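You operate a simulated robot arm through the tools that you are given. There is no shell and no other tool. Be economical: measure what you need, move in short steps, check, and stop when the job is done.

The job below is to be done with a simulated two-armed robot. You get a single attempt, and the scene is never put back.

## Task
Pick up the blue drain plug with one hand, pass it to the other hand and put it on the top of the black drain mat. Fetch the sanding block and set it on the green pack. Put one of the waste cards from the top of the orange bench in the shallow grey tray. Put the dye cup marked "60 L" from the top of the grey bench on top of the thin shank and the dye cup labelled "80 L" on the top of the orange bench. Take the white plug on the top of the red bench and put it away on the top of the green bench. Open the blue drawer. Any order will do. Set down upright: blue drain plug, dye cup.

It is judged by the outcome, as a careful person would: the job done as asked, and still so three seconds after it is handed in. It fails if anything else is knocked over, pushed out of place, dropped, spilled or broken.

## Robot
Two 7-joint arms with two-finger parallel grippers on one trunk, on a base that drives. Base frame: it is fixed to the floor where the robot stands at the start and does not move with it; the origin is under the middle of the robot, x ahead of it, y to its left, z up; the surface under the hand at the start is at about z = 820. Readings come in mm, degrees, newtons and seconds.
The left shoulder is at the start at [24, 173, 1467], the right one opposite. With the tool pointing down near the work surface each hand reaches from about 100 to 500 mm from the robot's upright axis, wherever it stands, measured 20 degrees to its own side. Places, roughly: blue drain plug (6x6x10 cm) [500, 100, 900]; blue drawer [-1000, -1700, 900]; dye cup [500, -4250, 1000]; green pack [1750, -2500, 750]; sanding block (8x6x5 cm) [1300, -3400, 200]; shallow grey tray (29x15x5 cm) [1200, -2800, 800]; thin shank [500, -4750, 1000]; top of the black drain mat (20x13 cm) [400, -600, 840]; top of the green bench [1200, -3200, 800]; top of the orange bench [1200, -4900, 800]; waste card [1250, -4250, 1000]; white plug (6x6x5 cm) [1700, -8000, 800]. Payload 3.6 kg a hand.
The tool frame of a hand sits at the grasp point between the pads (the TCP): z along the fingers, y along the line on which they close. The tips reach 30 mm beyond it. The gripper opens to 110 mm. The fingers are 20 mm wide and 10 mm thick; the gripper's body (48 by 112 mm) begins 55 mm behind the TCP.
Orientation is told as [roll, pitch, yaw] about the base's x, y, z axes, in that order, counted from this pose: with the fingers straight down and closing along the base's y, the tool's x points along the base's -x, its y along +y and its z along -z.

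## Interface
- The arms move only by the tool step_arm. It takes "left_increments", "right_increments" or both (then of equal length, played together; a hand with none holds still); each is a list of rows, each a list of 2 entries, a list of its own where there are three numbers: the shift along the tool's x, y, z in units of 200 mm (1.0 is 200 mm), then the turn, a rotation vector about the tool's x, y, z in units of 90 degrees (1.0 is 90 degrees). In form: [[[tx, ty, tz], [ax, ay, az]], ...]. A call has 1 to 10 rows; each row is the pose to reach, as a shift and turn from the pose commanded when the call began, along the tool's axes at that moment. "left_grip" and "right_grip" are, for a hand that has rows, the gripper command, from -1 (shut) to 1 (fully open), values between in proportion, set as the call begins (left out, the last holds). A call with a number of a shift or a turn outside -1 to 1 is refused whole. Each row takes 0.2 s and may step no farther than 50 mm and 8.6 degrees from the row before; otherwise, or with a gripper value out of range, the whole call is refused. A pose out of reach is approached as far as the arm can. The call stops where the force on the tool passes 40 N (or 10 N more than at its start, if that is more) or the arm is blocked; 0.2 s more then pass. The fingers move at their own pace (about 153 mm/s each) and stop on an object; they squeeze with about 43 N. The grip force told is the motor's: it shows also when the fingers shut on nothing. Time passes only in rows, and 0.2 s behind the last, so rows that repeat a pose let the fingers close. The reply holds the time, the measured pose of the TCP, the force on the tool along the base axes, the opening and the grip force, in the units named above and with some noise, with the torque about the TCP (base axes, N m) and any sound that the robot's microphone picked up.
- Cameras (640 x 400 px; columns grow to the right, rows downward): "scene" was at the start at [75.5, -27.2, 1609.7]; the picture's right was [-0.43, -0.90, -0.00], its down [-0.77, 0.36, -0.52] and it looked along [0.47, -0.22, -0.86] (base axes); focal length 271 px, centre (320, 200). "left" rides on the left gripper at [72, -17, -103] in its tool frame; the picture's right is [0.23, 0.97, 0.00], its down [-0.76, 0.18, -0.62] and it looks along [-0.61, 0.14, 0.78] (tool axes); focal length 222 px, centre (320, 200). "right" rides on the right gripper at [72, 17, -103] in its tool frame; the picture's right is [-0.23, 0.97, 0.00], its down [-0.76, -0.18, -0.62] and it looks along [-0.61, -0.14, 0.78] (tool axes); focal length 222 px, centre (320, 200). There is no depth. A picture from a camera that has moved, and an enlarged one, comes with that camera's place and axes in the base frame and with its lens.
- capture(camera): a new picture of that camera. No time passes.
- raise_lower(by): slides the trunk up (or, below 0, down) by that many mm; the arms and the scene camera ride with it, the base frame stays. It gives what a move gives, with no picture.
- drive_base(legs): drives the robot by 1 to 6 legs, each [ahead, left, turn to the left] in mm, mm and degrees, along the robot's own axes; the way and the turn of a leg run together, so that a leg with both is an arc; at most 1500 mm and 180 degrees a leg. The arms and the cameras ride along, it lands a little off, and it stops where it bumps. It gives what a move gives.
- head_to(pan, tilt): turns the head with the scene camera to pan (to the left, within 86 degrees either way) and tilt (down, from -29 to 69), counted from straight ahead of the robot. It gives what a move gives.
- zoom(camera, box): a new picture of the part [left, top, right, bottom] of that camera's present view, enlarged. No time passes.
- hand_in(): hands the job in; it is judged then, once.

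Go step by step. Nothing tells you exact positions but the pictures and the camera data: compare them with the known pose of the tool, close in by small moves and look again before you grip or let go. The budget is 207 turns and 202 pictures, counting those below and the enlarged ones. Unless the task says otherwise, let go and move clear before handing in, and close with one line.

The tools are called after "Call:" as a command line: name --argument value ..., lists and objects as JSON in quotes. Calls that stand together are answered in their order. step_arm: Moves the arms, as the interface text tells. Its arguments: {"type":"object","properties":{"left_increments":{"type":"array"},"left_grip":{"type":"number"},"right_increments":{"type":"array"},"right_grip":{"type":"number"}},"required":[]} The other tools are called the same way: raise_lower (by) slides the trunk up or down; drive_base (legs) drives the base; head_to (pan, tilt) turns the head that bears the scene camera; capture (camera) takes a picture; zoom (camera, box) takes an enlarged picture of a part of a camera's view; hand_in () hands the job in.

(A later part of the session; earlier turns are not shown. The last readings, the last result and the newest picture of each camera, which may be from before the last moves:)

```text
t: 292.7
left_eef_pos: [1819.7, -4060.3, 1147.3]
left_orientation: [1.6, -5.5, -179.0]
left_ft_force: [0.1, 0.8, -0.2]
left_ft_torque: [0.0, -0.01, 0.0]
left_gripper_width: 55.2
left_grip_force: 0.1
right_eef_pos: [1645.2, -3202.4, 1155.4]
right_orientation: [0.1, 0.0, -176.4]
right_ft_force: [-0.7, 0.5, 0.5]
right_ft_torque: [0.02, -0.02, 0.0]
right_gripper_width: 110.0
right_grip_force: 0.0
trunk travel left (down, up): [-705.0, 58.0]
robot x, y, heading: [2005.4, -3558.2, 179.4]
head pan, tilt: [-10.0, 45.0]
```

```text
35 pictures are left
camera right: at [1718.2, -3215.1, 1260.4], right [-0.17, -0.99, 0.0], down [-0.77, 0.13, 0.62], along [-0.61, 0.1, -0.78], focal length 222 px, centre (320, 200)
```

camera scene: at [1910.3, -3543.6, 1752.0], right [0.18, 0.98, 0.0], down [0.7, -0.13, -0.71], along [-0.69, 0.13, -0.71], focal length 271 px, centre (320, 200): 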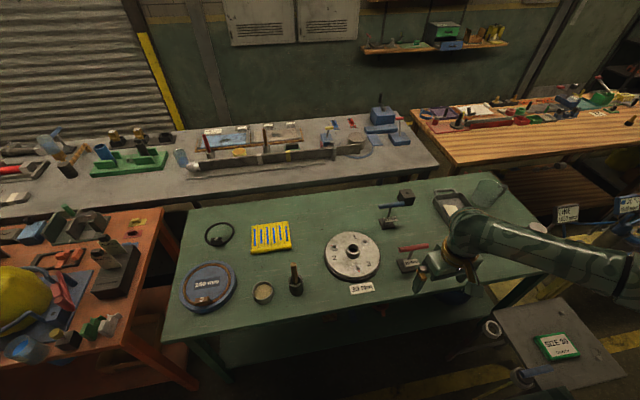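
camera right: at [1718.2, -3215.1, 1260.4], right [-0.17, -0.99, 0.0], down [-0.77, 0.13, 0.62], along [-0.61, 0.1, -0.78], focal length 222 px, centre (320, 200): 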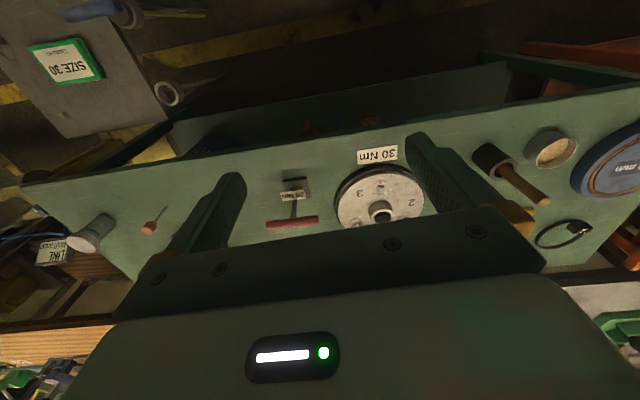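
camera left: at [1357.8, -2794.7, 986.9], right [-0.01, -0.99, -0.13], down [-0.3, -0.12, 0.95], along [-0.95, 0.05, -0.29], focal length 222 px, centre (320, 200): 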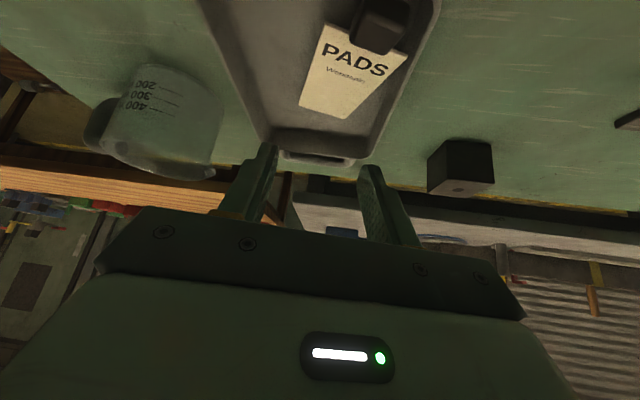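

Call:
raise_lower --by -350

Call:
raise_lower --by -340

Call:
head_to --pan -20 --tilt 48

Call:
capture --camera "scene"

Call:
capture --camera "right"

```text
t: 296.1
left_eef_pos: [1820.0, -4061.2, 796.3]
left_orientation: [1.6, -5.7, -179.1]
left_ft_force: [0.5, -0.2, 0.4]
left_ft_torque: [0.04, 0.0, 0.03]
left_gripper_width: 54.9
left_grip_force: 0.0
right_eef_pos: [1645.7, -3202.2, 806.1]
right_orientation: [0.0, -0.1, -176.5]
right_ft_force: [-1.0, -1.1, 1.2]
right_ft_torque: [0.04, 0.01, -0.03]
right_gripper_width: 110.1
right_grip_force: 0.2
trunk travel left (down, up): [-355.0, 408.0]
robot x, y, heading: [2002.2, -3557.1, 179.4]
head pan, tilt: [-10.0, 45.0]
```

```text
t: 299.4
left_eef_pos: [1820.1, -4060.7, 456.8]
left_orientation: [1.6, -5.5, -179.0]
left_ft_force: [0.2, 0.7, -1.2]
left_ft_torque: [0.0, -0.02, 0.01]
left_gripper_width: 54.7
left_grip_force: 0.0
right_eef_pos: [1646.5, -3201.5, 466.7]
right_orientation: [0.1, -0.1, -176.3]
right_ft_force: [1.7, 0.5, 0.3]
right_ft_torque: [-0.02, 0.01, -0.01]
right_gripper_width: 110.0
right_grip_force: 0.0
trunk travel left (down, up): [-15.0, 748.0]
robot x, y, heading: [2000.0, -3556.3, 179.6]
head pan, tilt: [-10.0, 45.0]
```

```text
t: 300.1
left_eef_pos: [1820.8, -4061.0, 457.5]
left_orientation: [1.6, -5.6, -178.9]
left_ft_force: [-0.4, 0.1, -0.3]
left_ft_torque: [0.01, 0.03, 0.01]
left_gripper_width: 54.9
left_grip_force: 0.1
right_eef_pos: [1646.4, -3202.3, 465.8]
right_orientation: [0.1, 0.0, -176.4]
right_ft_force: [-0.5, 1.2, -0.4]
right_ft_torque: [0.02, 0.04, -0.01]
right_gripper_width: 109.7
right_grip_force: 0.2
trunk travel left (down, up): [-15.0, 748.0]
robot x, y, heading: [2006.1, -3558.5, 179.6]
head pan, tilt: [-20.0, 48.0]
```

```text
34 pictures are left
camera scene: at [1688.1, -3528.4, 1038.9], right [0.35, 0.94, 0.0], down [0.7, -0.26, -0.67], along [-0.63, 0.23, -0.74], focal length 271 px, centre (320, 200)
```

scene: 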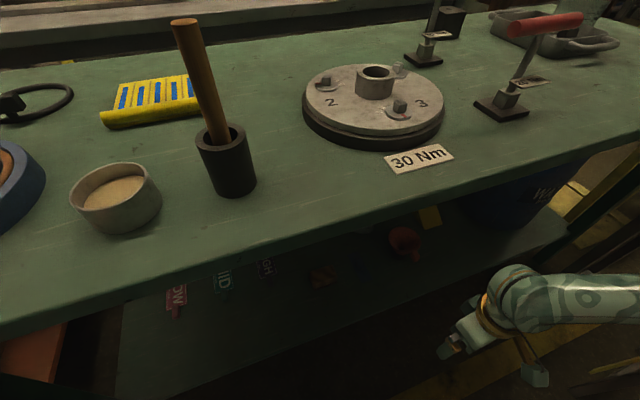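

```text
33 pictures are left
camera right: at [1718.6, -3214.7, 570.3], right [-0.17, -0.99, 0.0], down [-0.77, 0.13, 0.62], along [-0.61, 0.1, -0.78], focal length 222 px, centre (320, 200)
```

right: 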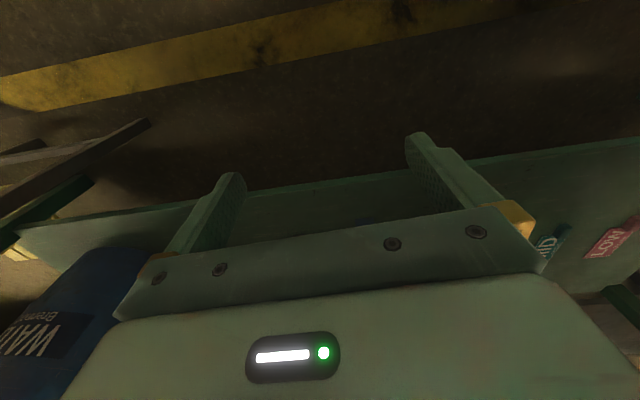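

Call:
drive_base --legs '[[150, 0, 0]]'

Call:
drive_base --legs '[[60, 0, 0]]'

Call:
zoom --camera "scene" --box '[240, 120, 560, 320]'

Call:
capture --camera "right"

```text
t: 301.5
left_eef_pos: [1670.4, -4059.0, 456.8]
left_orientation: [1.6, -5.7, -179.0]
left_ft_force: [0.0, -0.1, 0.1]
left_ft_torque: [0.0, -0.01, -0.01]
left_gripper_width: 54.9
left_grip_force: 0.1
right_eef_pos: [1495.9, -3200.9, 465.7]
right_orientation: [0.1, -0.1, -176.4]
right_ft_force: [0.0, -0.4, 0.0]
right_ft_torque: [0.01, 0.02, -0.02]
right_gripper_width: 110.2
right_grip_force: 0.0
trunk travel left (down, up): [-15.0, 748.0]
robot x, y, heading: [1850.0, -3559.9, 179.5]
head pan, tilt: [-20.0, 48.0]
```

```text
t: 302.5
left_eef_pos: [1627.0, -4058.1, 458.5]
left_orientation: [1.5, -6.1, -179.3]
left_ft_force: [0.1, 0.2, 0.4]
left_ft_torque: [0.01, 0.01, -0.02]
left_gripper_width: 55.4
left_grip_force: 0.0
right_eef_pos: [1463.1, -3201.7, 465.4]
right_orientation: [0.6, 0.3, -176.6]
right_ft_force: [-0.3, -1.0, 0.5]
right_ft_torque: [-0.02, 0.0, -0.03]
right_gripper_width: 110.0
right_grip_force: 0.0
trunk travel left (down, up): [-15.0, 748.0]
robot x, y, heading: [1812.3, -3556.2, 179.3]
head pan, tilt: [-20.0, 48.0]
stopped in leg 1: the robot was blocked; the commanded pose is now the measured one
```

```text
2.00 times, centred on (400, 220) of scene
camera zoom: at [1502.6, -3526.0, 1040.7], right [0.35, 0.94, 0.0], down [0.69, -0.26, -0.67], along [-0.63, 0.24, -0.74], focal length 542 px, centre (160, 160)
```

zoom: 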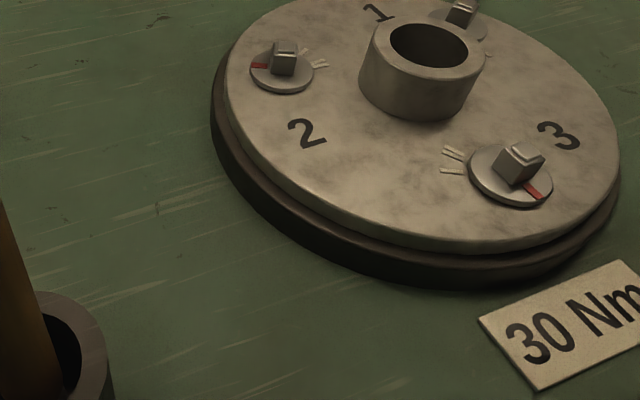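

```text
31 pictures are left
camera right: at [1535.5, -3214.4, 570.4], right [-0.17, -0.99, 0.01], down [-0.77, 0.14, 0.62], along [-0.61, 0.1, -0.79], focal length 222 px, centre (320, 200)
```

right: 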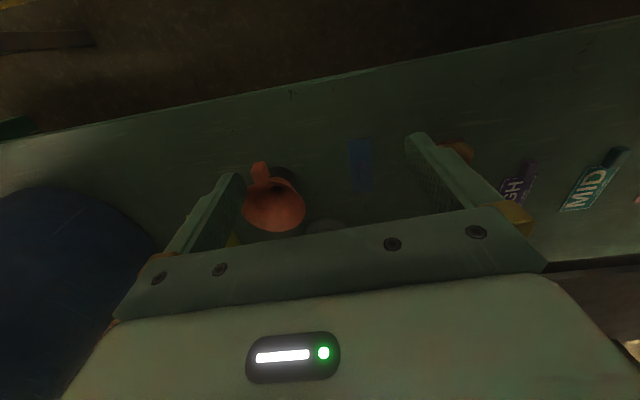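

The base stops at x≈1812, but the block near [1352, -3390] is just within straight-arm reach. I'll swing the right hand over, tilting forward, with the hand well above the shelf.

Call:
step_arm --right_increments '[[[-0.03, 0.186, 0.03], [0, -0.05, 0]], [[-0.06, 0.372, 0.06], [0, -0.1, 0]], [[-0.09, 0.558, 0.09], [0, -0.15, 0]], [[-0.12, 0.744, 0.12], [0, -0.2, 0]], [[-0.155, 0.93, 0.15], [0, -0.25, 0]]]'

Call:
capture --camera "right"

```text
t: 303.7
left_eef_pos: [1625.9, -4057.5, 457.5]
left_orientation: [1.4, -6.2, -179.5]
left_ft_force: [0.3, 0.7, -0.3]
left_ft_torque: [0.02, 0.03, -0.03]
left_gripper_width: 55.0
left_grip_force: 0.1
right_eef_pos: [1443.4, -3391.9, 436.5]
right_orientation: [0.5, -22.3, -176.9]
right_ft_force: [-0.7, -0.7, -0.2]
right_ft_torque: [0.04, 0.02, 0.02]
right_gripper_width: 110.0
right_grip_force: 0.1
trunk travel left (down, up): [-15.0, 748.0]
robot x, y, heading: [1812.0, -3560.6, 179.2]
head pan, tilt: [-20.0, 48.0]
```

```text
30 pictures are left
camera right: at [1550.1, -3402.0, 505.3], right [-0.15, -0.98, 0.09], down [-0.48, 0.16, 0.86], along [-0.86, 0.09, -0.49], focal length 222 px, centre (320, 200)
```

right: 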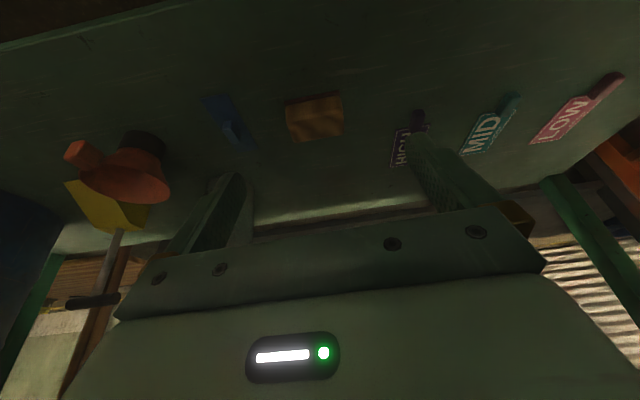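

Call:
step_arm --right_increments '[[[0, -0.01, 0.16], [0, -0.03, 0]], [[-0.01, -0.02, 0.32], [0, -0.06, 0]], [[-0.01, -0.03, 0.48], [0, -0.09, 0]], [[-0.02, -0.044, 0.62], [0, -0.119, 0]]]'

Call:
capture --camera "right"

```text
t: 304.7
left_eef_pos: [1626.1, -4056.6, 457.8]
left_orientation: [1.5, -6.2, -179.3]
left_ft_force: [-0.2, -0.1, -0.3]
left_ft_torque: [0.01, -0.02, 0.02]
left_gripper_width: 55.0
left_grip_force: 0.1
right_eef_pos: [1392.6, -3387.1, 322.7]
right_orientation: [0.6, -32.9, -177.0]
right_ft_force: [-0.8, 0.0, 0.1]
right_ft_torque: [0.01, -0.01, 0.02]
right_gripper_width: 110.1
right_grip_force: 0.1
trunk travel left (down, up): [-15.0, 748.0]
robot x, y, heading: [1812.9, -3558.8, 179.4]
head pan, tilt: [-20.0, 48.0]
```

```text
29 pictures are left
camera right: at [1510.4, -3395.7, 371.8], right [-0.13, -0.98, 0.13], down [-0.31, 0.17, 0.94], along [-0.94, 0.08, -0.33], focal length 222 px, centre (320, 200)
```

right: 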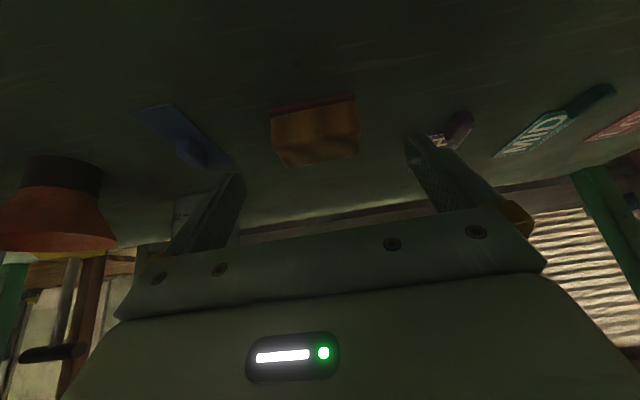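

Call:
step_arm --right_increments '[[[-0.01, -0.005, 0.1], [0, 0, 0]], [[-0.02, -0.01, 0.2], [0, 0, 0]], [[-0.03, -0.014, 0.28], [0, 0, 0]], [[-0.03, -0.014, 0.28], [0, 0, 0]]]'

Call:
capture --camera "right"

```text
t: 305.7
left_eef_pos: [1627.6, -4057.9, 457.8]
left_orientation: [1.5, -6.1, -179.3]
left_ft_force: [0.0, 0.1, -0.1]
left_ft_torque: [-0.04, 0.02, -0.01]
left_gripper_width: 55.0
left_grip_force: 0.1
right_eef_pos: [1355.1, -3385.2, 279.3]
right_orientation: [0.7, -33.0, -177.0]
right_ft_force: [-0.7, -0.2, -0.6]
right_ft_torque: [-0.05, -0.02, -0.02]
right_gripper_width: 110.2
right_grip_force: 0.1
trunk travel left (down, up): [-15.0, 748.0]
robot x, y, heading: [1812.1, -3563.6, 179.4]
head pan, tilt: [-20.0, 48.0]
```

```text
28 pictures are left
camera right: at [1473.1, -3395.0, 328.5], right [-0.13, -0.98, 0.13], down [-0.31, 0.17, 0.94], along [-0.94, 0.08, -0.33], focal length 222 px, centre (320, 200)
```

right: 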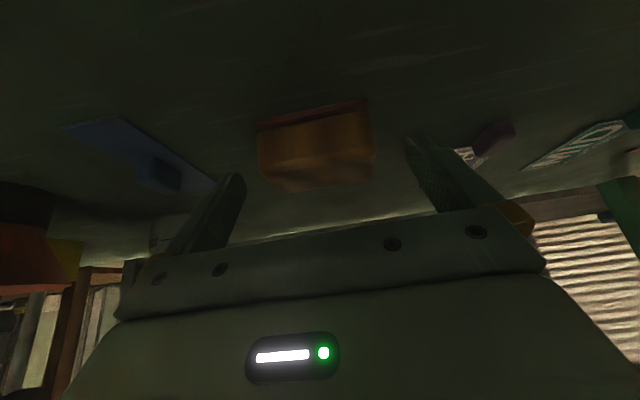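

Call:
step_arm --right_increments '[[[0, 0, 0.03], [0, 0, 0]], [[-0.02, 0, 0.06], [0, 0, 0]], [[-0.03, 0, 0.06], [0, 0, 0]]]'

Call:
step_arm --right_increments '[[[0, 0, 0], [0, 0, 0]], [[0, 0, 0], [0, 0, 0]], [[0, 0, 0], [0, 0, 0]], [[0, 0, 0], [0, 0, 0]]]' --right_grip -1

Call:
capture --camera "right"

```text
t: 306.5
left_eef_pos: [1627.9, -4057.3, 458.3]
left_orientation: [1.4, -6.2, -179.4]
left_ft_force: [-0.1, 0.0, 0.2]
left_ft_torque: [-0.01, -0.01, 0.01]
left_gripper_width: 55.0
left_grip_force: 0.2
right_eef_pos: [1344.0, -3386.3, 275.0]
right_orientation: [0.6, -32.9, -177.0]
right_ft_force: [0.8, 0.0, 0.4]
right_ft_torque: [0.01, -0.02, -0.04]
right_gripper_width: 110.0
right_grip_force: 0.1
trunk travel left (down, up): [-15.0, 748.0]
robot x, y, heading: [1814.1, -3562.4, 179.2]
head pan, tilt: [-20.0, 48.0]
```

```text
t: 307.5
left_eef_pos: [1626.0, -4057.0, 456.3]
left_orientation: [1.5, -6.3, -179.4]
left_ft_force: [-0.4, -0.2, 0.1]
left_ft_torque: [0.01, -0.02, -0.04]
left_gripper_width: 55.0
left_grip_force: 0.0
right_eef_pos: [1344.1, -3385.2, 274.7]
right_orientation: [0.6, -32.9, -177.0]
right_ft_force: [0.9, -0.4, 2.1]
right_ft_torque: [0.11, -0.03, -0.07]
right_gripper_width: 80.1
right_grip_force: 43.0
trunk travel left (down, up): [-15.0, 748.0]
robot x, y, heading: [1809.1, -3561.9, 179.6]
head pan, tilt: [-20.0, 48.0]
```

```text
27 pictures are left
camera right: at [1461.9, -3395.7, 322.2], right [-0.13, -0.98, 0.13], down [-0.31, 0.17, 0.94], along [-0.94, 0.08, -0.33], focal length 222 px, centre (320, 200)
```

right: 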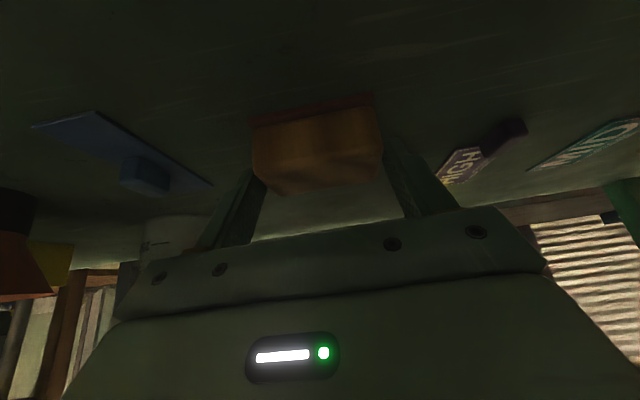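

Block gripped at 80 mm. I'll lift it, pull it out, back away and raise up.

Call:
step_arm --right_increments '[[[0, 0, -0.12], [0, 0, 0]], [[0.02, 0.005, -0.3], [0, 0, 0]], [[0.05, 0.01, -0.5], [0, 0, 0]], [[0.08, 0.02, -0.7], [0, 0, 0]]]'

Call:
drive_base --legs '[[-330, 0, 0]]'

Call:
raise_lower --by 400

Call:
drive_base --legs '[[0, -789, 0]]'

Call:
head_to --pan -20 --tilt 55

Call:
capture --camera "scene"

Call:
capture --camera "right"

```text
t: 308.5
left_eef_pos: [1627.0, -4058.2, 457.5]
left_orientation: [1.6, -6.2, -179.4]
left_ft_force: [-0.8, -0.7, 0.3]
left_ft_torque: [0.0, 0.01, 0.01]
left_gripper_width: 55.0
left_grip_force: 0.0
right_eef_pos: [1433.9, -3382.0, 384.2]
right_orientation: [0.5, -32.9, -177.0]
right_ft_force: [-0.5, 0.0, -1.5]
right_ft_torque: [-0.03, -0.02, -0.01]
right_gripper_width: 80.1
right_grip_force: 42.9
trunk travel left (down, up): [-15.0, 748.0]
robot x, y, heading: [1809.4, -3559.6, 179.4]
head pan, tilt: [-20.0, 48.0]
```

```text
t: 310.6
left_eef_pos: [1953.9, -4061.7, 456.9]
left_orientation: [1.6, -5.9, -179.5]
left_ft_force: [0.1, -0.3, -0.4]
left_ft_torque: [0.04, -0.02, 0.01]
left_gripper_width: 54.9
left_grip_force: 0.1
right_eef_pos: [1763.0, -3386.3, 380.7]
right_orientation: [0.6, -32.6, -177.1]
right_ft_force: [0.0, -0.2, -0.9]
right_ft_torque: [0.03, 0.0, 0.01]
right_gripper_width: 79.6
right_grip_force: 43.9
trunk travel left (down, up): [-15.0, 748.0]
robot x, y, heading: [2137.8, -3564.1, 179.0]
head pan, tilt: [-20.0, 48.0]
```

```text
t: 314.5
left_eef_pos: [1953.2, -4061.7, 857.2]
left_orientation: [1.5, -5.9, -179.6]
left_ft_force: [-0.4, -0.6, 0.6]
left_ft_torque: [0.0, 0.01, -0.04]
left_gripper_width: 55.1
left_grip_force: 0.1
right_eef_pos: [1764.2, -3382.8, 780.2]
right_orientation: [-0.1, -32.3, -176.6]
right_ft_force: [0.0, 0.2, -1.0]
right_ft_torque: [0.01, -0.04, 0.01]
right_gripper_width: 79.5
right_grip_force: 43.0
trunk travel left (down, up): [-415.0, 348.0]
robot x, y, heading: [2140.3, -3565.0, 179.0]
head pan, tilt: [-20.0, 48.0]
```

```text
t: 318.7
left_eef_pos: [1966.2, -3280.2, 856.0]
left_orientation: [1.5, -5.9, -178.8]
left_ft_force: [-0.5, -0.5, 0.4]
left_ft_torque: [0.0, 0.0, -0.01]
left_gripper_width: 55.1
left_grip_force: 0.0
right_eef_pos: [1766.9, -2603.3, 779.2]
right_orientation: [0.0, -32.6, -175.8]
right_ft_force: [0.4, -0.7, -1.2]
right_ft_torque: [-0.01, -0.01, 0.02]
right_gripper_width: 79.3
right_grip_force: 43.5
trunk travel left (down, up): [-415.0, 348.0]
robot x, y, heading: [2146.8, -2776.9, 180.0]
head pan, tilt: [-20.0, 48.0]
```

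```text
t: 319.4
left_eef_pos: [1967.5, -3280.8, 857.4]
left_orientation: [1.5, -5.9, -178.7]
left_ft_force: [-0.6, -0.4, 0.7]
left_ft_torque: [0.0, -0.01, -0.01]
left_gripper_width: 55.1
left_grip_force: 0.0
right_eef_pos: [1767.4, -2604.2, 781.0]
right_orientation: [-0.2, -32.5, -175.7]
right_ft_force: [0.1, 0.2, -1.5]
right_ft_torque: [-0.03, -0.01, 0.0]
right_gripper_width: 79.5
right_grip_force: 43.0
trunk travel left (down, up): [-415.0, 348.0]
robot x, y, heading: [2145.5, -2779.3, 180.2]
head pan, tilt: [-20.0, 55.0]
```

```text
26 pictures are left
camera scene: at [2038.7, -2752.1, 1447.6], right [0.34, 0.94, 0.0], down [0.77, -0.28, -0.57], along [-0.54, 0.2, -0.82], focal length 271 px, centre (320, 200)
```

scene: 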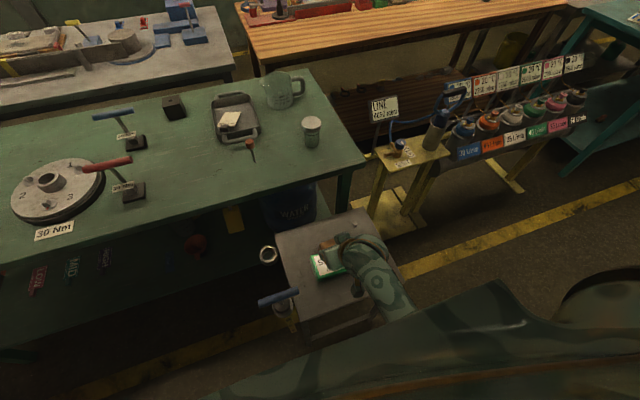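

```text
25 pictures are left
camera right: at [1884.0, -2611.7, 829.0], right [-0.12, -0.99, 0.12], down [-0.32, 0.15, 0.94], along [-0.94, 0.07, -0.33], focal length 222 px, centre (320, 200)
```

right: 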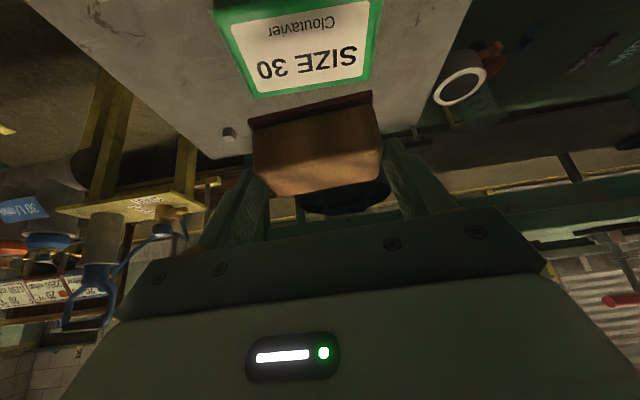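

Call:
raise_lower --by -100

Call:
capture --camera "right"

```text
t: 320.4
left_eef_pos: [1968.3, -3279.7, 768.2]
left_orientation: [1.4, -5.5, -178.6]
left_ft_force: [-0.3, 0.9, -0.8]
left_ft_torque: [0.0, -0.02, 0.03]
left_gripper_width: 54.9
left_grip_force: 0.1
right_eef_pos: [1763.2, -2588.6, 694.7]
right_orientation: [-2.3, -33.2, -174.2]
right_ft_force: [4.3, -3.9, 15.3]
right_ft_torque: [-0.91, -0.18, 0.21]
right_gripper_width: 79.4
right_grip_force: 43.0
trunk travel left (down, up): [-327.0, 436.0]
robot x, y, heading: [2148.2, -2781.0, 180.0]
head pan, tilt: [-20.0, 55.0]
stopped: the force on the tool passed its limit at 43 N (the readings are from after the stop); the commanded pose is now the measured one
```

```text
24 pictures are left
camera right: at [1882.0, -2598.4, 741.7], right [-0.11, -0.99, 0.09], down [-0.3, 0.12, 0.94], along [-0.95, 0.08, -0.32], focal length 222 px, centre (320, 200)
```

right: 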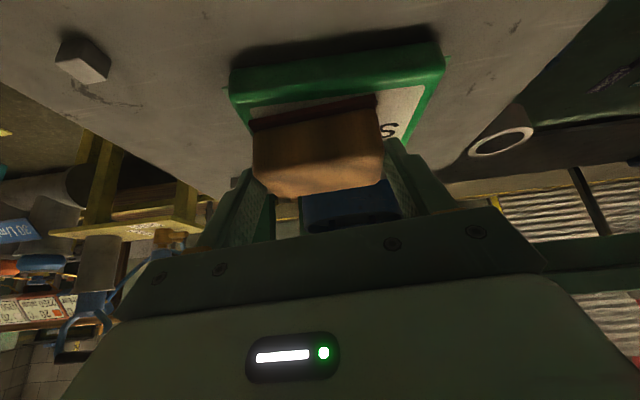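

Call:
raise_lower --by 15

Call:
step_arm --right_increments '[[[-0.02, 0.03, 0], [-0.012, 0, 0.01]], [[-0.035, 0.065, 0], [-0.024, 0, 0.02]], [[-0.035, 0.065, 0], [-0.024, 0, 0.02]]]'

Call:
raise_lower --by -8

```text
t: 321.1
left_eef_pos: [1966.5, -3278.6, 782.4]
left_orientation: [1.5, -5.5, -178.8]
left_ft_force: [0.2, 0.5, 1.1]
left_ft_torque: [0.01, 0.0, 0.0]
left_gripper_width: 55.0
left_grip_force: 0.0
right_eef_pos: [1767.8, -2576.5, 705.7]
right_orientation: [-4.3, -32.5, -172.4]
right_ft_force: [-0.3, -1.1, -1.1]
right_ft_torque: [0.0, -0.03, -0.01]
right_gripper_width: 79.3
right_grip_force: 42.8
trunk travel left (down, up): [-342.0, 421.0]
robot x, y, heading: [2147.8, -2777.8, 180.1]
head pan, tilt: [-20.0, 55.0]
```

```text
t: 321.9
left_eef_pos: [1967.0, -3279.0, 784.2]
left_orientation: [1.6, -5.7, -178.8]
left_ft_force: [0.2, 0.5, -0.5]
left_ft_torque: [0.02, -0.02, 0.04]
left_gripper_width: 55.1
left_grip_force: 0.0
right_eef_pos: [1767.3, -2580.6, 704.6]
right_orientation: [-2.4, -32.1, -173.6]
right_ft_force: [-0.4, 0.2, -2.0]
right_ft_torque: [0.01, -0.07, 0.0]
right_gripper_width: 79.2
right_grip_force: 42.9
trunk travel left (down, up): [-342.0, 421.0]
robot x, y, heading: [2146.7, -2774.6, 179.7]
head pan, tilt: [-20.0, 55.0]
```

```text
t: 322.4
left_eef_pos: [1967.3, -3279.4, 775.4]
left_orientation: [1.5, -5.6, -178.8]
left_ft_force: [-0.2, 0.7, -0.2]
left_ft_torque: [0.02, 0.0, 0.02]
left_gripper_width: 55.2
left_grip_force: 0.0
right_eef_pos: [1763.4, -2578.3, 698.2]
right_orientation: [-2.8, -32.4, -173.4]
right_ft_force: [-0.3, 0.0, -0.8]
right_ft_torque: [-0.01, 0.01, 0.0]
right_gripper_width: 79.3
right_grip_force: 42.7
trunk travel left (down, up): [-334.0, 429.0]
robot x, y, heading: [2148.0, -2780.9, 179.6]
head pan, tilt: [-20.0, 55.0]
```

Call:
raise_lower --by 120

Call:
step_arm --right_increments '[[[0.055, 0.03, 0.105], [-0.008, 0, 0.005]], [[0.11, 0.06, 0.21], [-0.016, 0, 0.012]], [[0.165, 0.09, 0.315], [-0.024, 0, 0.018]], [[0.22, 0.12, 0.42], [-0.03, 0, 0.024]]]'

```text
t: 323.9
left_eef_pos: [1966.6, -3279.4, 895.6]
left_orientation: [1.4, -5.4, -178.8]
left_ft_force: [0.1, -0.4, -0.1]
left_ft_torque: [-0.01, 0.02, -0.01]
left_gripper_width: 54.9
left_grip_force: 0.1
right_eef_pos: [1766.1, -2575.1, 817.3]
right_orientation: [-3.0, -32.1, -173.4]
right_ft_force: [-0.9, 0.4, -0.8]
right_ft_torque: [0.0, -0.04, 0.03]
right_gripper_width: 79.4
right_grip_force: 42.7
trunk travel left (down, up): [-454.0, 309.0]
robot x, y, heading: [2144.0, -2782.1, 179.6]
head pan, tilt: [-20.0, 55.0]
```

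```text
t: 324.9
left_eef_pos: [1967.0, -3279.3, 895.3]
left_orientation: [1.4, -5.5, -178.8]
left_ft_force: [0.4, 0.0, 0.2]
left_ft_torque: [0.01, 0.01, -0.02]
left_gripper_width: 54.8
left_grip_force: 0.0
right_eef_pos: [1757.8, -2613.2, 723.9]
right_orientation: [3.6, -32.4, -177.9]
right_ft_force: [0.0, -0.8, -1.2]
right_ft_torque: [-0.03, -0.01, 0.07]
right_gripper_width: 79.7
right_grip_force: 43.3
trunk travel left (down, up): [-454.0, 309.0]
robot x, y, heading: [2148.1, -2779.7, 179.9]
head pan, tilt: [-20.0, 55.0]
```

Call:
step_arm --right_increments '[[[0, -0.015, 0], [0.02, 0, 0]], [[0, -0.035, 0.05], [0.04, 0, 0]], [[0, -0.035, 0.05], [0.04, 0, 0]]]'

Call:
capture --camera "right"

```text
t: 325.9
left_eef_pos: [1966.5, -3279.6, 895.7]
left_orientation: [1.5, -5.6, -178.8]
left_ft_force: [0.2, 0.5, -0.5]
left_ft_torque: [0.0, -0.02, 0.0]
left_gripper_width: 54.8
left_grip_force: 0.0
right_eef_pos: [1750.2, -2583.0, 713.8]
right_orientation: [-2.7, -32.4, -176.5]
right_ft_force: [0.2, 0.3, -1.2]
right_ft_torque: [0.02, -0.01, -0.02]
right_gripper_width: 79.3
right_grip_force: 43.1
trunk travel left (down, up): [-454.0, 309.0]
robot x, y, heading: [2149.1, -2780.6, 179.9]
head pan, tilt: [-20.0, 55.0]
stopped in row 3 (right hand): the arm was blocked; the commanded pose is now the measured one
```

```text
23 pictures are left
camera right: at [1867.7, -2598.6, 762.4], right [-0.16, -0.98, 0.08], down [-0.31, 0.13, 0.94], along [-0.94, 0.12, -0.33], focal length 222 px, centre (320, 200)
```

right: 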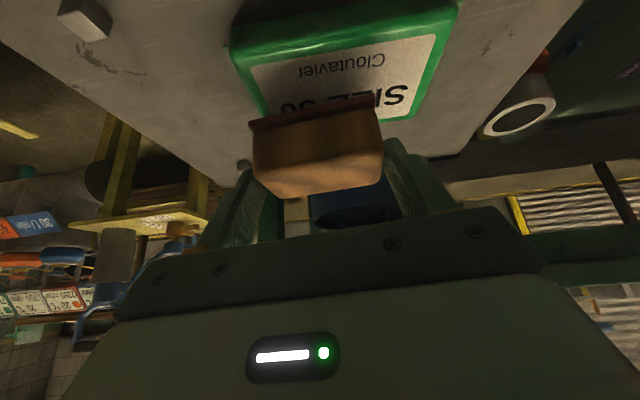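

Call:
raise_lower --by 25

Call:
drive_base --legs '[[0, 90, 0]]'

Call:
step_arm --right_increments '[[[0, -0.1, 0], [-0.01, 0, 0]], [[0, -0.2, 0], [-0.02, 0, 0]], [[0, -0.3, 0], [-0.03, 0, 0]], [[0, -0.3, 0], [-0.03, 0, 0]]]'

```text
t: 326.6
left_eef_pos: [1967.8, -3278.5, 919.8]
left_orientation: [1.4, -5.5, -178.7]
left_ft_force: [0.3, 0.4, 0.2]
left_ft_torque: [-0.02, -0.02, 0.03]
left_gripper_width: 55.1
left_grip_force: 0.1
right_eef_pos: [1754.8, -2570.8, 735.8]
right_orientation: [-4.2, -31.9, -175.6]
right_ft_force: [-0.7, -0.9, -1.3]
right_ft_torque: [0.0, -0.03, 0.03]
right_gripper_width: 79.0
right_grip_force: 42.4
trunk travel left (down, up): [-479.0, 284.0]
robot x, y, heading: [2144.4, -2778.1, 179.8]
head pan, tilt: [-20.0, 55.0]
```

```text
t: 327.8
left_eef_pos: [1967.3, -3372.6, 920.8]
left_orientation: [1.3, -5.7, -178.6]
left_ft_force: [0.6, -1.0, -0.3]
left_ft_torque: [0.04, 0.02, 0.01]
left_gripper_width: 55.2
left_grip_force: 0.1
right_eef_pos: [1750.0, -2661.8, 738.6]
right_orientation: [-4.2, -32.3, -175.6]
right_ft_force: [1.0, -0.2, -1.6]
right_ft_torque: [-0.03, 0.0, -0.01]
right_gripper_width: 79.4
right_grip_force: 43.2
trunk travel left (down, up): [-479.0, 284.0]
robot x, y, heading: [2147.3, -2873.6, -180.1]
head pan, tilt: [-20.0, 55.0]
```

```text
t: 328.8
left_eef_pos: [1967.8, -3371.8, 920.4]
left_orientation: [1.6, -5.6, -178.7]
left_ft_force: [0.0, -0.2, 0.3]
left_ft_torque: [-0.02, 0.01, -0.04]
left_gripper_width: 54.8
left_grip_force: 0.2
right_eef_pos: [1750.3, -2601.3, 741.7]
right_orientation: [-1.5, -32.3, -175.6]
right_ft_force: [-0.3, -0.8, -1.3]
right_ft_torque: [-0.02, -0.03, -0.01]
right_gripper_width: 79.3
right_grip_force: 43.1
trunk travel left (down, up): [-479.0, 284.0]
robot x, y, heading: [2143.7, -2870.1, -180.0]
head pan, tilt: [-20.0, 55.0]
```

Call:
step_arm --right_increments '[[[0.035, 0, 0.055], [-0.008, 0, 0]], [[0.07, 0, 0.11], [-0.016, 0, 0]], [[0.1, 0, 0.157], [-0.017, 0, 0]]]'

Call:
step_arm --right_increments '[[[0.008, 0, 0.0127], [0, 0, 0]], [[0.016, 0, 0.0254], [0, 0, 0]]]'

Call:
capture --camera "right"

```text
t: 329.6
left_eef_pos: [1966.3, -3368.9, 920.7]
left_orientation: [1.5, -5.5, -178.8]
left_ft_force: [-0.4, 0.4, 0.1]
left_ft_torque: [0.0, 0.0, -0.02]
left_gripper_width: 54.9
left_grip_force: 0.0
right_eef_pos: [1748.9, -2599.6, 704.9]
right_orientation: [0.1, -32.2, -175.7]
right_ft_force: [0.6, 0.9, -1.7]
right_ft_torque: [0.03, -0.04, 0.02]
right_gripper_width: 79.1
right_grip_force: 42.9
trunk travel left (down, up): [-479.0, 284.0]
robot x, y, heading: [2143.0, -2872.2, -179.8]
head pan, tilt: [-20.0, 55.0]
```

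```text
t: 330.2
left_eef_pos: [1967.9, -3370.0, 919.6]
left_orientation: [1.5, -5.5, -178.7]
left_ft_force: [0.3, -0.7, 1.0]
left_ft_torque: [-0.01, -0.01, -0.02]
left_gripper_width: 55.2
left_grip_force: 0.0
right_eef_pos: [1748.9, -2601.4, 699.4]
right_orientation: [0.1, -32.3, -175.7]
right_ft_force: [-0.1, -0.3, -1.3]
right_ft_torque: [-0.02, -0.01, 0.02]
right_gripper_width: 79.3
right_grip_force: 42.9
trunk travel left (down, up): [-479.0, 284.0]
robot x, y, heading: [2150.1, -2870.1, -180.2]
head pan, tilt: [-20.0, 55.0]
```

```text
22 pictures are left
camera right: at [1866.1, -2609.4, 748.0], right [-0.12, -0.99, 0.12], down [-0.32, 0.15, 0.93], along [-0.94, 0.07, -0.34], focal length 222 px, centre (320, 200)
```

right: 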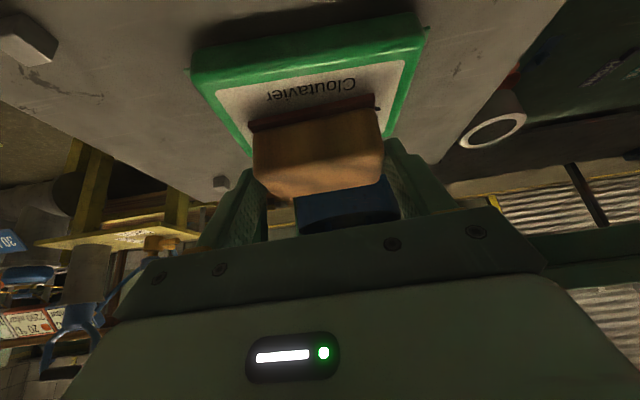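

Call:
step_arm --right_increments '[[[0.042, 0.006, -0.027], [0, 0, 0]], [[0.084, 0.012, -0.053], [0, 0, 0]], [[0.092, 0.012, -0.04], [0, 0, 0]]]'

Call:
step_arm --right_increments '[[[0.008, 0, 0.0127], [0, 0, 0]], [[0.012, 0, 0.019], [0, 0, 0]]]'

Call:
step_arm --right_increments '[[[0.004, 0, 0.0064], [0, 0, 0]], [[0.008, 0, 0.0127], [0, 0, 0]]]'

```text
t: 331.0
left_eef_pos: [1967.8, -3370.6, 920.8]
left_orientation: [1.5, -5.6, -178.6]
left_ft_force: [0.5, -0.2, 0.7]
left_ft_torque: [-0.01, 0.02, -0.02]
left_gripper_width: 55.1
left_grip_force: 0.1
right_eef_pos: [1768.8, -2602.1, 696.5]
right_orientation: [0.1, -32.5, -175.7]
right_ft_force: [0.1, -0.2, 3.8]
right_ft_torque: [0.21, 0.21, -0.04]
right_gripper_width: 79.2
right_grip_force: 42.7
trunk travel left (down, up): [-479.0, 284.0]
robot x, y, heading: [2145.8, -2866.1, 179.9]
head pan, tilt: [-20.0, 55.0]
```

```text
t: 331.6
left_eef_pos: [1969.3, -3372.4, 921.0]
left_orientation: [1.4, -5.7, -178.7]
left_ft_force: [0.8, -0.5, 0.6]
left_ft_torque: [-0.02, -0.01, 0.02]
left_gripper_width: 55.0
left_grip_force: 0.2
right_eef_pos: [1768.1, -2602.3, 695.2]
right_orientation: [0.0, -33.0, -175.7]
right_ft_force: [6.7, 1.0, 37.5]
right_ft_torque: [0.13, 0.79, 0.01]
right_gripper_width: 79.2
right_grip_force: 43.2
trunk travel left (down, up): [-479.0, 284.0]
robot x, y, heading: [2149.3, -2872.2, 180.3]
head pan, tilt: [-20.0, 55.0]
```

```text
t: 332.0
left_eef_pos: [1968.6, -3371.7, 921.2]
left_orientation: [1.4, -5.6, -178.7]
left_ft_force: [0.3, -1.0, -0.3]
left_ft_torque: [-0.01, -0.02, -0.01]
left_gripper_width: 55.0
left_grip_force: 0.1
right_eef_pos: [1765.5, -2602.9, 692.8]
right_orientation: [0.2, -33.0, -176.0]
right_ft_force: [7.5, -0.8, 27.5]
right_ft_torque: [0.28, -0.32, -0.06]
right_gripper_width: 79.0
right_grip_force: 42.9
trunk travel left (down, up): [-479.0, 284.0]
robot x, y, heading: [2146.0, -2870.6, 180.0]
head pan, tilt: [-20.0, 55.0]
stopped in row 2 (right hand): the force on the tool passed its limit at 52 N (the readings are from after the stop); the commanded pose is now the measured one
```

Contact with the pack. I'll ease off slightly, open, and check.

Call:
step_arm --right_increments '[[[-0.005, 0, -0.008], [0, 0, 0]], [[-0.005, 0, -0.008], [0, 0, 0]]]'

Call:
step_arm --right_increments '[[[0, 0, 0], [0, 0, 0]], [[0, 0, 0], [0, 0, 0]], [[0, 0, 0], [0, 0, 0]]]' --right_grip 1

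Call:
step_arm --right_increments '[[[0, 0, -0.15], [0, 0, 0]], [[0, 0, -0.35], [0, 0, 0]], [[0, 0, -0.5], [0, 0, 0]]]'

Call:
capture --camera "right"

```text
t: 332.6
left_eef_pos: [1968.5, -3371.6, 920.1]
left_orientation: [1.5, -5.7, -178.8]
left_ft_force: [0.3, 0.1, 0.1]
left_ft_torque: [0.01, 0.03, -0.01]
left_gripper_width: 55.0
left_grip_force: 0.1
right_eef_pos: [1765.4, -2602.1, 693.2]
right_orientation: [0.1, -32.8, -175.7]
right_ft_force: [1.1, -2.7, 10.2]
right_ft_torque: [0.15, 0.24, 0.05]
right_gripper_width: 79.2
right_grip_force: 42.7
trunk travel left (down, up): [-479.0, 284.0]
robot x, y, heading: [2145.8, -2868.1, -179.7]
head pan, tilt: [-20.0, 55.0]
```

```text
t: 333.4
left_eef_pos: [1968.3, -3370.9, 920.2]
left_orientation: [1.4, -5.6, -178.7]
left_ft_force: [0.0, 0.6, -0.5]
left_ft_torque: [0.02, 0.02, -0.04]
left_gripper_width: 55.1
left_grip_force: 0.1
right_eef_pos: [1765.8, -2602.3, 693.8]
right_orientation: [0.1, -32.7, -175.8]
right_ft_force: [-0.4, 0.6, -0.1]
right_ft_torque: [0.02, 0.01, -0.01]
right_gripper_width: 109.8
right_grip_force: 0.0
trunk travel left (down, up): [-479.0, 284.0]
robot x, y, heading: [2146.8, -2873.0, 180.1]
head pan, tilt: [-20.0, 55.0]
```

```text
t: 334.2
left_eef_pos: [1967.2, -3370.0, 921.3]
left_orientation: [1.5, -5.5, -178.7]
left_ft_force: [-0.3, -0.2, -0.4]
left_ft_torque: [0.0, -0.02, -0.01]
left_gripper_width: 55.0
left_grip_force: 0.0
right_eef_pos: [1820.7, -2596.9, 775.6]
right_orientation: [0.1, -32.7, -175.8]
right_ft_force: [0.3, 1.1, 0.7]
right_ft_torque: [-0.01, 0.04, 0.02]
right_gripper_width: 110.0
right_grip_force: 0.2
trunk travel left (down, up): [-479.0, 284.0]
robot x, y, heading: [2147.6, -2871.3, 180.1]
head pan, tilt: [-20.0, 55.0]
```

```text
21 pictures are left
camera right: at [1938.3, -2605.4, 825.2], right [-0.12, -0.99, 0.12], down [-0.32, 0.16, 0.94], along [-0.94, 0.07, -0.33], focal length 222 px, centre (320, 200)
```

right: 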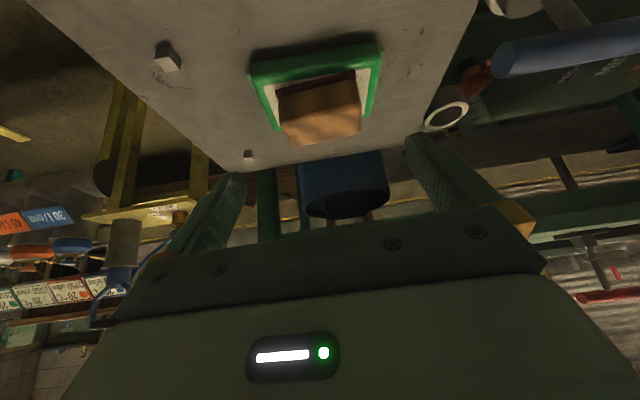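

The sanding block sits on the green pack. Now the white plug: I'll raise up, turn, and drive to the red bench.

Call:
raise_lower --by 250

Call:
drive_base --legs '[[0, 0, 90], [0, -70, 0], [1450, 0, 0], [1400, 0, 0], [1300, 0, 0], [0, -300, 0]]'

Call:
head_to --pan 0 --tilt 38

Call:
capture --camera "scene"

```text
t: 336.8
left_eef_pos: [1967.2, -3371.7, 1169.6]
left_orientation: [1.5, -5.6, -178.8]
left_ft_force: [0.0, -0.6, 0.3]
left_ft_torque: [0.02, -0.05, 0.0]
left_gripper_width: 55.1
left_grip_force: 0.0
right_eef_pos: [1820.1, -2597.8, 1027.2]
right_orientation: [0.1, -32.7, -175.8]
right_ft_force: [0.0, 0.2, -0.7]
right_ft_torque: [0.02, 0.03, 0.04]
right_gripper_width: 109.9
right_grip_force: 0.0
trunk travel left (down, up): [-729.0, 34.0]
robot x, y, heading: [2144.5, -2871.4, 180.0]
head pan, tilt: [-20.0, 55.0]
```

```text
t: 341.8
left_eef_pos: [2592.9, -3022.9, 1172.6]
left_orientation: [1.6, -5.6, -85.5]
left_ft_force: [-0.8, 0.6, -0.1]
left_ft_torque: [-0.01, -0.04, 0.01]
left_gripper_width: 54.9
left_grip_force: 0.0
right_eef_pos: [1830.6, -3214.5, 1026.8]
right_orientation: [0.3, -32.8, -82.6]
right_ft_force: [-0.4, -1.4, -0.7]
right_ft_torque: [-0.03, -0.06, 0.05]
right_gripper_width: 110.0
right_grip_force: 0.1
trunk travel left (down, up): [-729.0, 34.0]
robot x, y, heading: [2082.0, -2872.2, -86.9]
head pan, tilt: [-20.0, 55.0]
stopped in leg 2: the robot was blocked; the commanded pose is now the measured one
```

```text
t: 342.6
left_eef_pos: [2596.6, -3023.1, 1170.4]
left_orientation: [1.5, -5.6, -85.5]
left_ft_force: [0.3, -1.2, 0.3]
left_ft_torque: [-0.02, 0.05, 0.03]
left_gripper_width: 54.9
left_grip_force: 0.0
right_eef_pos: [1832.6, -3215.8, 1026.2]
right_orientation: [0.1, -32.7, -82.6]
right_ft_force: [0.6, 0.2, 0.9]
right_ft_torque: [0.03, 0.01, -0.02]
right_gripper_width: 110.1
right_grip_force: 0.2
trunk travel left (down, up): [-729.0, 34.0]
robot x, y, heading: [2083.9, -2869.5, -86.9]
head pan, tilt: [0.0, 38.0]
```

```text
20 pictures are left
camera scene: at [2090.6, -2967.3, 1786.6], right [-1.0, -0.06, 0.0], down [-0.03, 0.62, -0.79], along [0.04, -0.79, -0.62], focal length 271 px, centre (320, 200)
```

scene: 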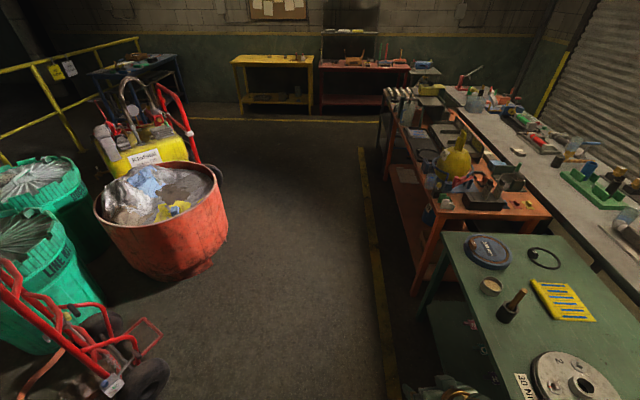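

Call:
drive_base --legs '[[100, 30, 0], [0, 0, -3.1], [1350, 0, 0], [1400, 0, 0], [1250, 0, 0], [0, -290, 0]]'

Call:
capture --camera "scene"

```text
t: 364.6
left_eef_pos: [2424.3, -7122.1, 1169.1]
left_orientation: [1.5, -5.6, -86.7]
left_ft_force: [0.2, 0.3, 0.0]
left_ft_torque: [-0.02, 0.01, 0.01]
left_gripper_width: 54.8
left_grip_force: 0.1
right_eef_pos: [1657.7, -7296.4, 1028.1]
right_orientation: [0.1, -32.7, -83.8]
right_ft_force: [-0.2, -0.6, -0.2]
right_ft_torque: [-0.02, -0.02, -0.03]
right_gripper_width: 109.9
right_grip_force: 0.0
trunk travel left (down, up): [-729.0, 34.0]
robot x, y, heading: [1917.0, -6959.4, -88.1]
head pan, tilt: [0.0, 38.0]
```

```text
19 pictures are left
camera scene: at [1920.6, -7053.7, 1786.7], right [-1.0, -0.03, 0.0], down [-0.02, 0.62, -0.79], along [0.03, -0.79, -0.62], focal length 271 px, centre (320, 200)
```

scene: 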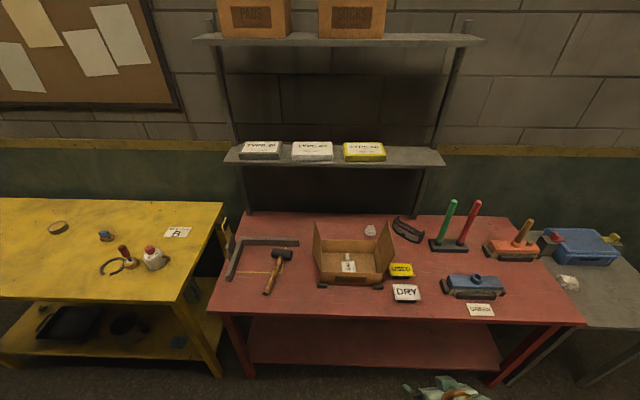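

Call:
zoom --camera "scene" --box '[290, 190, 450, 310]'

```text
3.33 times, centred on (370, 250) of scene
camera zoom: at [1920.6, -7053.7, 1786.7], right [-1.0, -0.03, 0.0], down [-0.02, 0.62, -0.79], along [0.03, -0.79, -0.62], focal length 904 px, centre (153, 33)
```

zoom: 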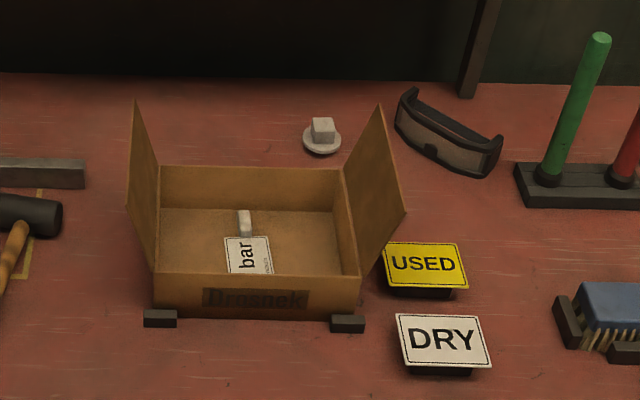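

The plug sits behind an open box whose side flaps stand up, but there's a clear lane over the box between the flaps. I'll pre-shape the right arm high and extended, still well away from the bench.

Call:
step_arm --right_increments '[[[-0.184, 0.05, 0], [0.03, 0, 0.047]], [[-0.368, 0.1, 0], [0.06, 0, 0.093]], [[-0.552, 0.147, 0], [0.09, 0, 0.14]], [[-0.736, 0.196, 0], [0.12, 0, 0.186]], [[-0.92, 0.245, 0], [0.15, 0, 0.233]]]'

Call:
step_arm --right_increments '[[[-0.133, 0.04, -0.117], [0.03, 0, 0.047]], [[-0.266, 0.08, -0.234], [0.06, 0, 0.095]], [[-0.4, 0.12, -0.351], [0.093, 0, 0.145]], [[-0.532, 0.16, -0.468], [0.125, 0, 0.194]], [[-0.665, 0.2, -0.585], [0.156, 0, 0.243]]]'

```text
t: 365.8
left_eef_pos: [2423.9, -7122.7, 1171.0]
left_orientation: [1.5, -5.5, -86.7]
left_ft_force: [-0.2, 0.1, -0.8]
left_ft_torque: [-0.01, -0.01, -0.05]
left_gripper_width: 55.0
left_grip_force: 0.0
right_eef_pos: [1627.3, -7444.6, 1129.0]
right_orientation: [-10.9, -35.5, -103.8]
right_ft_force: [0.4, -0.6, -1.0]
right_ft_torque: [-0.03, -0.02, -0.02]
right_gripper_width: 110.0
right_grip_force: 0.1
trunk travel left (down, up): [-729.0, 34.0]
robot x, y, heading: [1913.1, -6959.3, -87.9]
head pan, tilt: [0.0, 38.0]
stopped in row 5 (right hand): the arm was blocked; the commanded pose is now the measured one
```

```text
t: 366.5
left_eef_pos: [2424.4, -7122.8, 1170.8]
left_orientation: [1.5, -5.7, -86.8]
left_ft_force: [-0.9, -0.4, -0.7]
left_ft_torque: [0.0, 0.04, -0.06]
left_gripper_width: 54.7
left_grip_force: 0.2
right_eef_pos: [1556.3, -7465.4, 1213.0]
right_orientation: [-21.8, -40.8, -110.4]
right_ft_force: [-0.7, -0.1, -0.4]
right_ft_torque: [0.04, 0.03, 0.02]
right_gripper_width: 110.0
right_grip_force: 0.0
trunk travel left (down, up): [-729.0, 34.0]
robot x, y, heading: [1914.8, -6960.4, -87.8]
head pan, tilt: [0.0, 38.0]
stopped in row 3 (right hand): the arm was blocked; the commanded pose is now the measured one
```

Call:
step_arm --right_increments '[[[-0.08, 0.17, 0], [-0.048, 0, 0]], [[-0.15, 0.34, -0.02], [-0.097, 0, 0]], [[-0.2, 0.51, -0.05], [-0.145, 0, 0]], [[-0.24, 0.69, -0.07], [-0.194, 0, 0]], [[-0.268, 0.865, -0.097], [-0.242, 0, 0]]]'

```text
t: 367.7
left_eef_pos: [2424.9, -7123.1, 1171.0]
left_orientation: [1.5, -5.5, -86.9]
left_ft_force: [0.1, 0.2, -0.3]
left_ft_torque: [-0.04, 0.01, -0.02]
left_gripper_width: 55.2
left_grip_force: 0.0
right_eef_pos: [1687.4, -7590.8, 1213.6]
right_orientation: [0.4, -41.0, -110.6]
right_ft_force: [0.3, -0.3, -0.4]
right_ft_torque: [-0.01, -0.02, 0.0]
right_gripper_width: 110.0
right_grip_force: 0.0
trunk travel left (down, up): [-729.0, 34.0]
robot x, y, heading: [1919.4, -6958.6, -88.3]
head pan, tilt: [0.0, 38.0]
```

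Call:
step_arm --right_increments '[[[-0.15, 0.06, -0.05], [0.03, 0.033, 0.036]], [[-0.31, 0.12, -0.1], [0.063, 0.066, 0.072]], [[-0.467, 0.183, -0.158], [0.095, 0.1, 0.109]]]' --right_grip 0.5

Call:
raise_lower --by -360

```text
t: 368.5
left_eef_pos: [2423.2, -7121.9, 1171.7]
left_orientation: [1.7, -5.7, -86.7]
left_ft_force: [-0.9, 0.2, 1.0]
left_ft_torque: [-0.03, -0.02, 0.0]
left_gripper_width: 54.7
left_grip_force: 0.0
right_eef_pos: [1701.0, -7645.6, 1298.3]
right_orientation: [-1.1, -32.0, -122.9]
right_ft_force: [1.2, 0.7, -0.5]
right_ft_torque: [-0.05, 0.01, 0.02]
right_gripper_width: 82.5
right_grip_force: 0.2
right hand out of reach, approached as far as the arm can: row 3
trunk travel left (down, up): [-729.0, 34.0]
robot x, y, heading: [1916.0, -6962.2, -88.0]
head pan, tilt: [0.0, 38.0]
```

```text
t: 372.0
left_eef_pos: [2423.6, -7122.2, 810.5]
left_orientation: [1.4, -5.6, -86.7]
left_ft_force: [0.3, -0.1, -0.2]
left_ft_torque: [0.01, -0.01, 0.02]
left_gripper_width: 55.1
left_grip_force: 0.1
right_eef_pos: [1703.1, -7645.8, 938.3]
right_orientation: [-1.1, -32.0, -122.8]
right_ft_force: [0.2, -0.1, 0.4]
right_ft_torque: [-0.01, 0.01, 0.01]
right_gripper_width: 82.5
right_grip_force: 0.1
trunk travel left (down, up): [-369.0, 394.0]
robot x, y, heading: [1918.1, -6960.7, -87.9]
head pan, tilt: [0.0, 38.0]
```

Call:
drive_base --legs '[[0, 0, -2.1], [0, 100, 0]]'

Call:
drive_base --legs '[[230, 0, 0]]'

Call:
capture --camera "right"

```text
t: 373.5
left_eef_pos: [2519.1, -7141.1, 809.7]
left_orientation: [1.3, -5.6, -88.8]
left_ft_force: [0.9, -0.2, -0.1]
left_ft_torque: [-0.02, 0.03, -0.04]
left_gripper_width: 54.8
left_grip_force: 0.0
right_eef_pos: [1779.2, -7637.3, 940.4]
right_orientation: [-1.2, -31.9, -125.0]
right_ft_force: [0.1, 0.0, 0.6]
right_ft_torque: [0.0, 0.02, -0.04]
right_gripper_width: 82.6
right_grip_force: 0.2
trunk travel left (down, up): [-369.0, 394.0]
robot x, y, heading: [2016.2, -6959.7, -90.1]
head pan, tilt: [0.0, 38.0]
```

```text
t: 375.2
left_eef_pos: [2516.1, -7369.0, 811.3]
left_orientation: [1.5, -5.5, -88.9]
left_ft_force: [0.1, -1.0, 0.3]
left_ft_torque: [0.02, 0.04, 0.01]
left_gripper_width: 54.9
left_grip_force: 0.1
right_eef_pos: [1777.1, -7864.8, 937.3]
right_orientation: [-1.1, -31.9, -124.9]
right_ft_force: [0.4, -0.2, -0.1]
right_ft_torque: [0.02, -0.01, 0.0]
right_gripper_width: 82.5
right_grip_force: 0.0
trunk travel left (down, up): [-369.0, 394.0]
robot x, y, heading: [2015.3, -7187.7, -90.1]
head pan, tilt: [0.0, 38.0]
```

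```text
17 pictures are left
camera right: at [1858.9, -7781.3, 987.7], right [0.68, -0.72, 0.1], down [-0.32, -0.16, 0.93], along [-0.66, -0.67, -0.34], focal length 222 px, centre (320, 200)
```

right: 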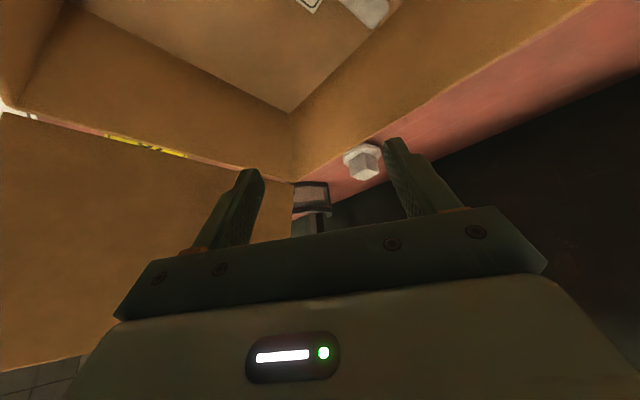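

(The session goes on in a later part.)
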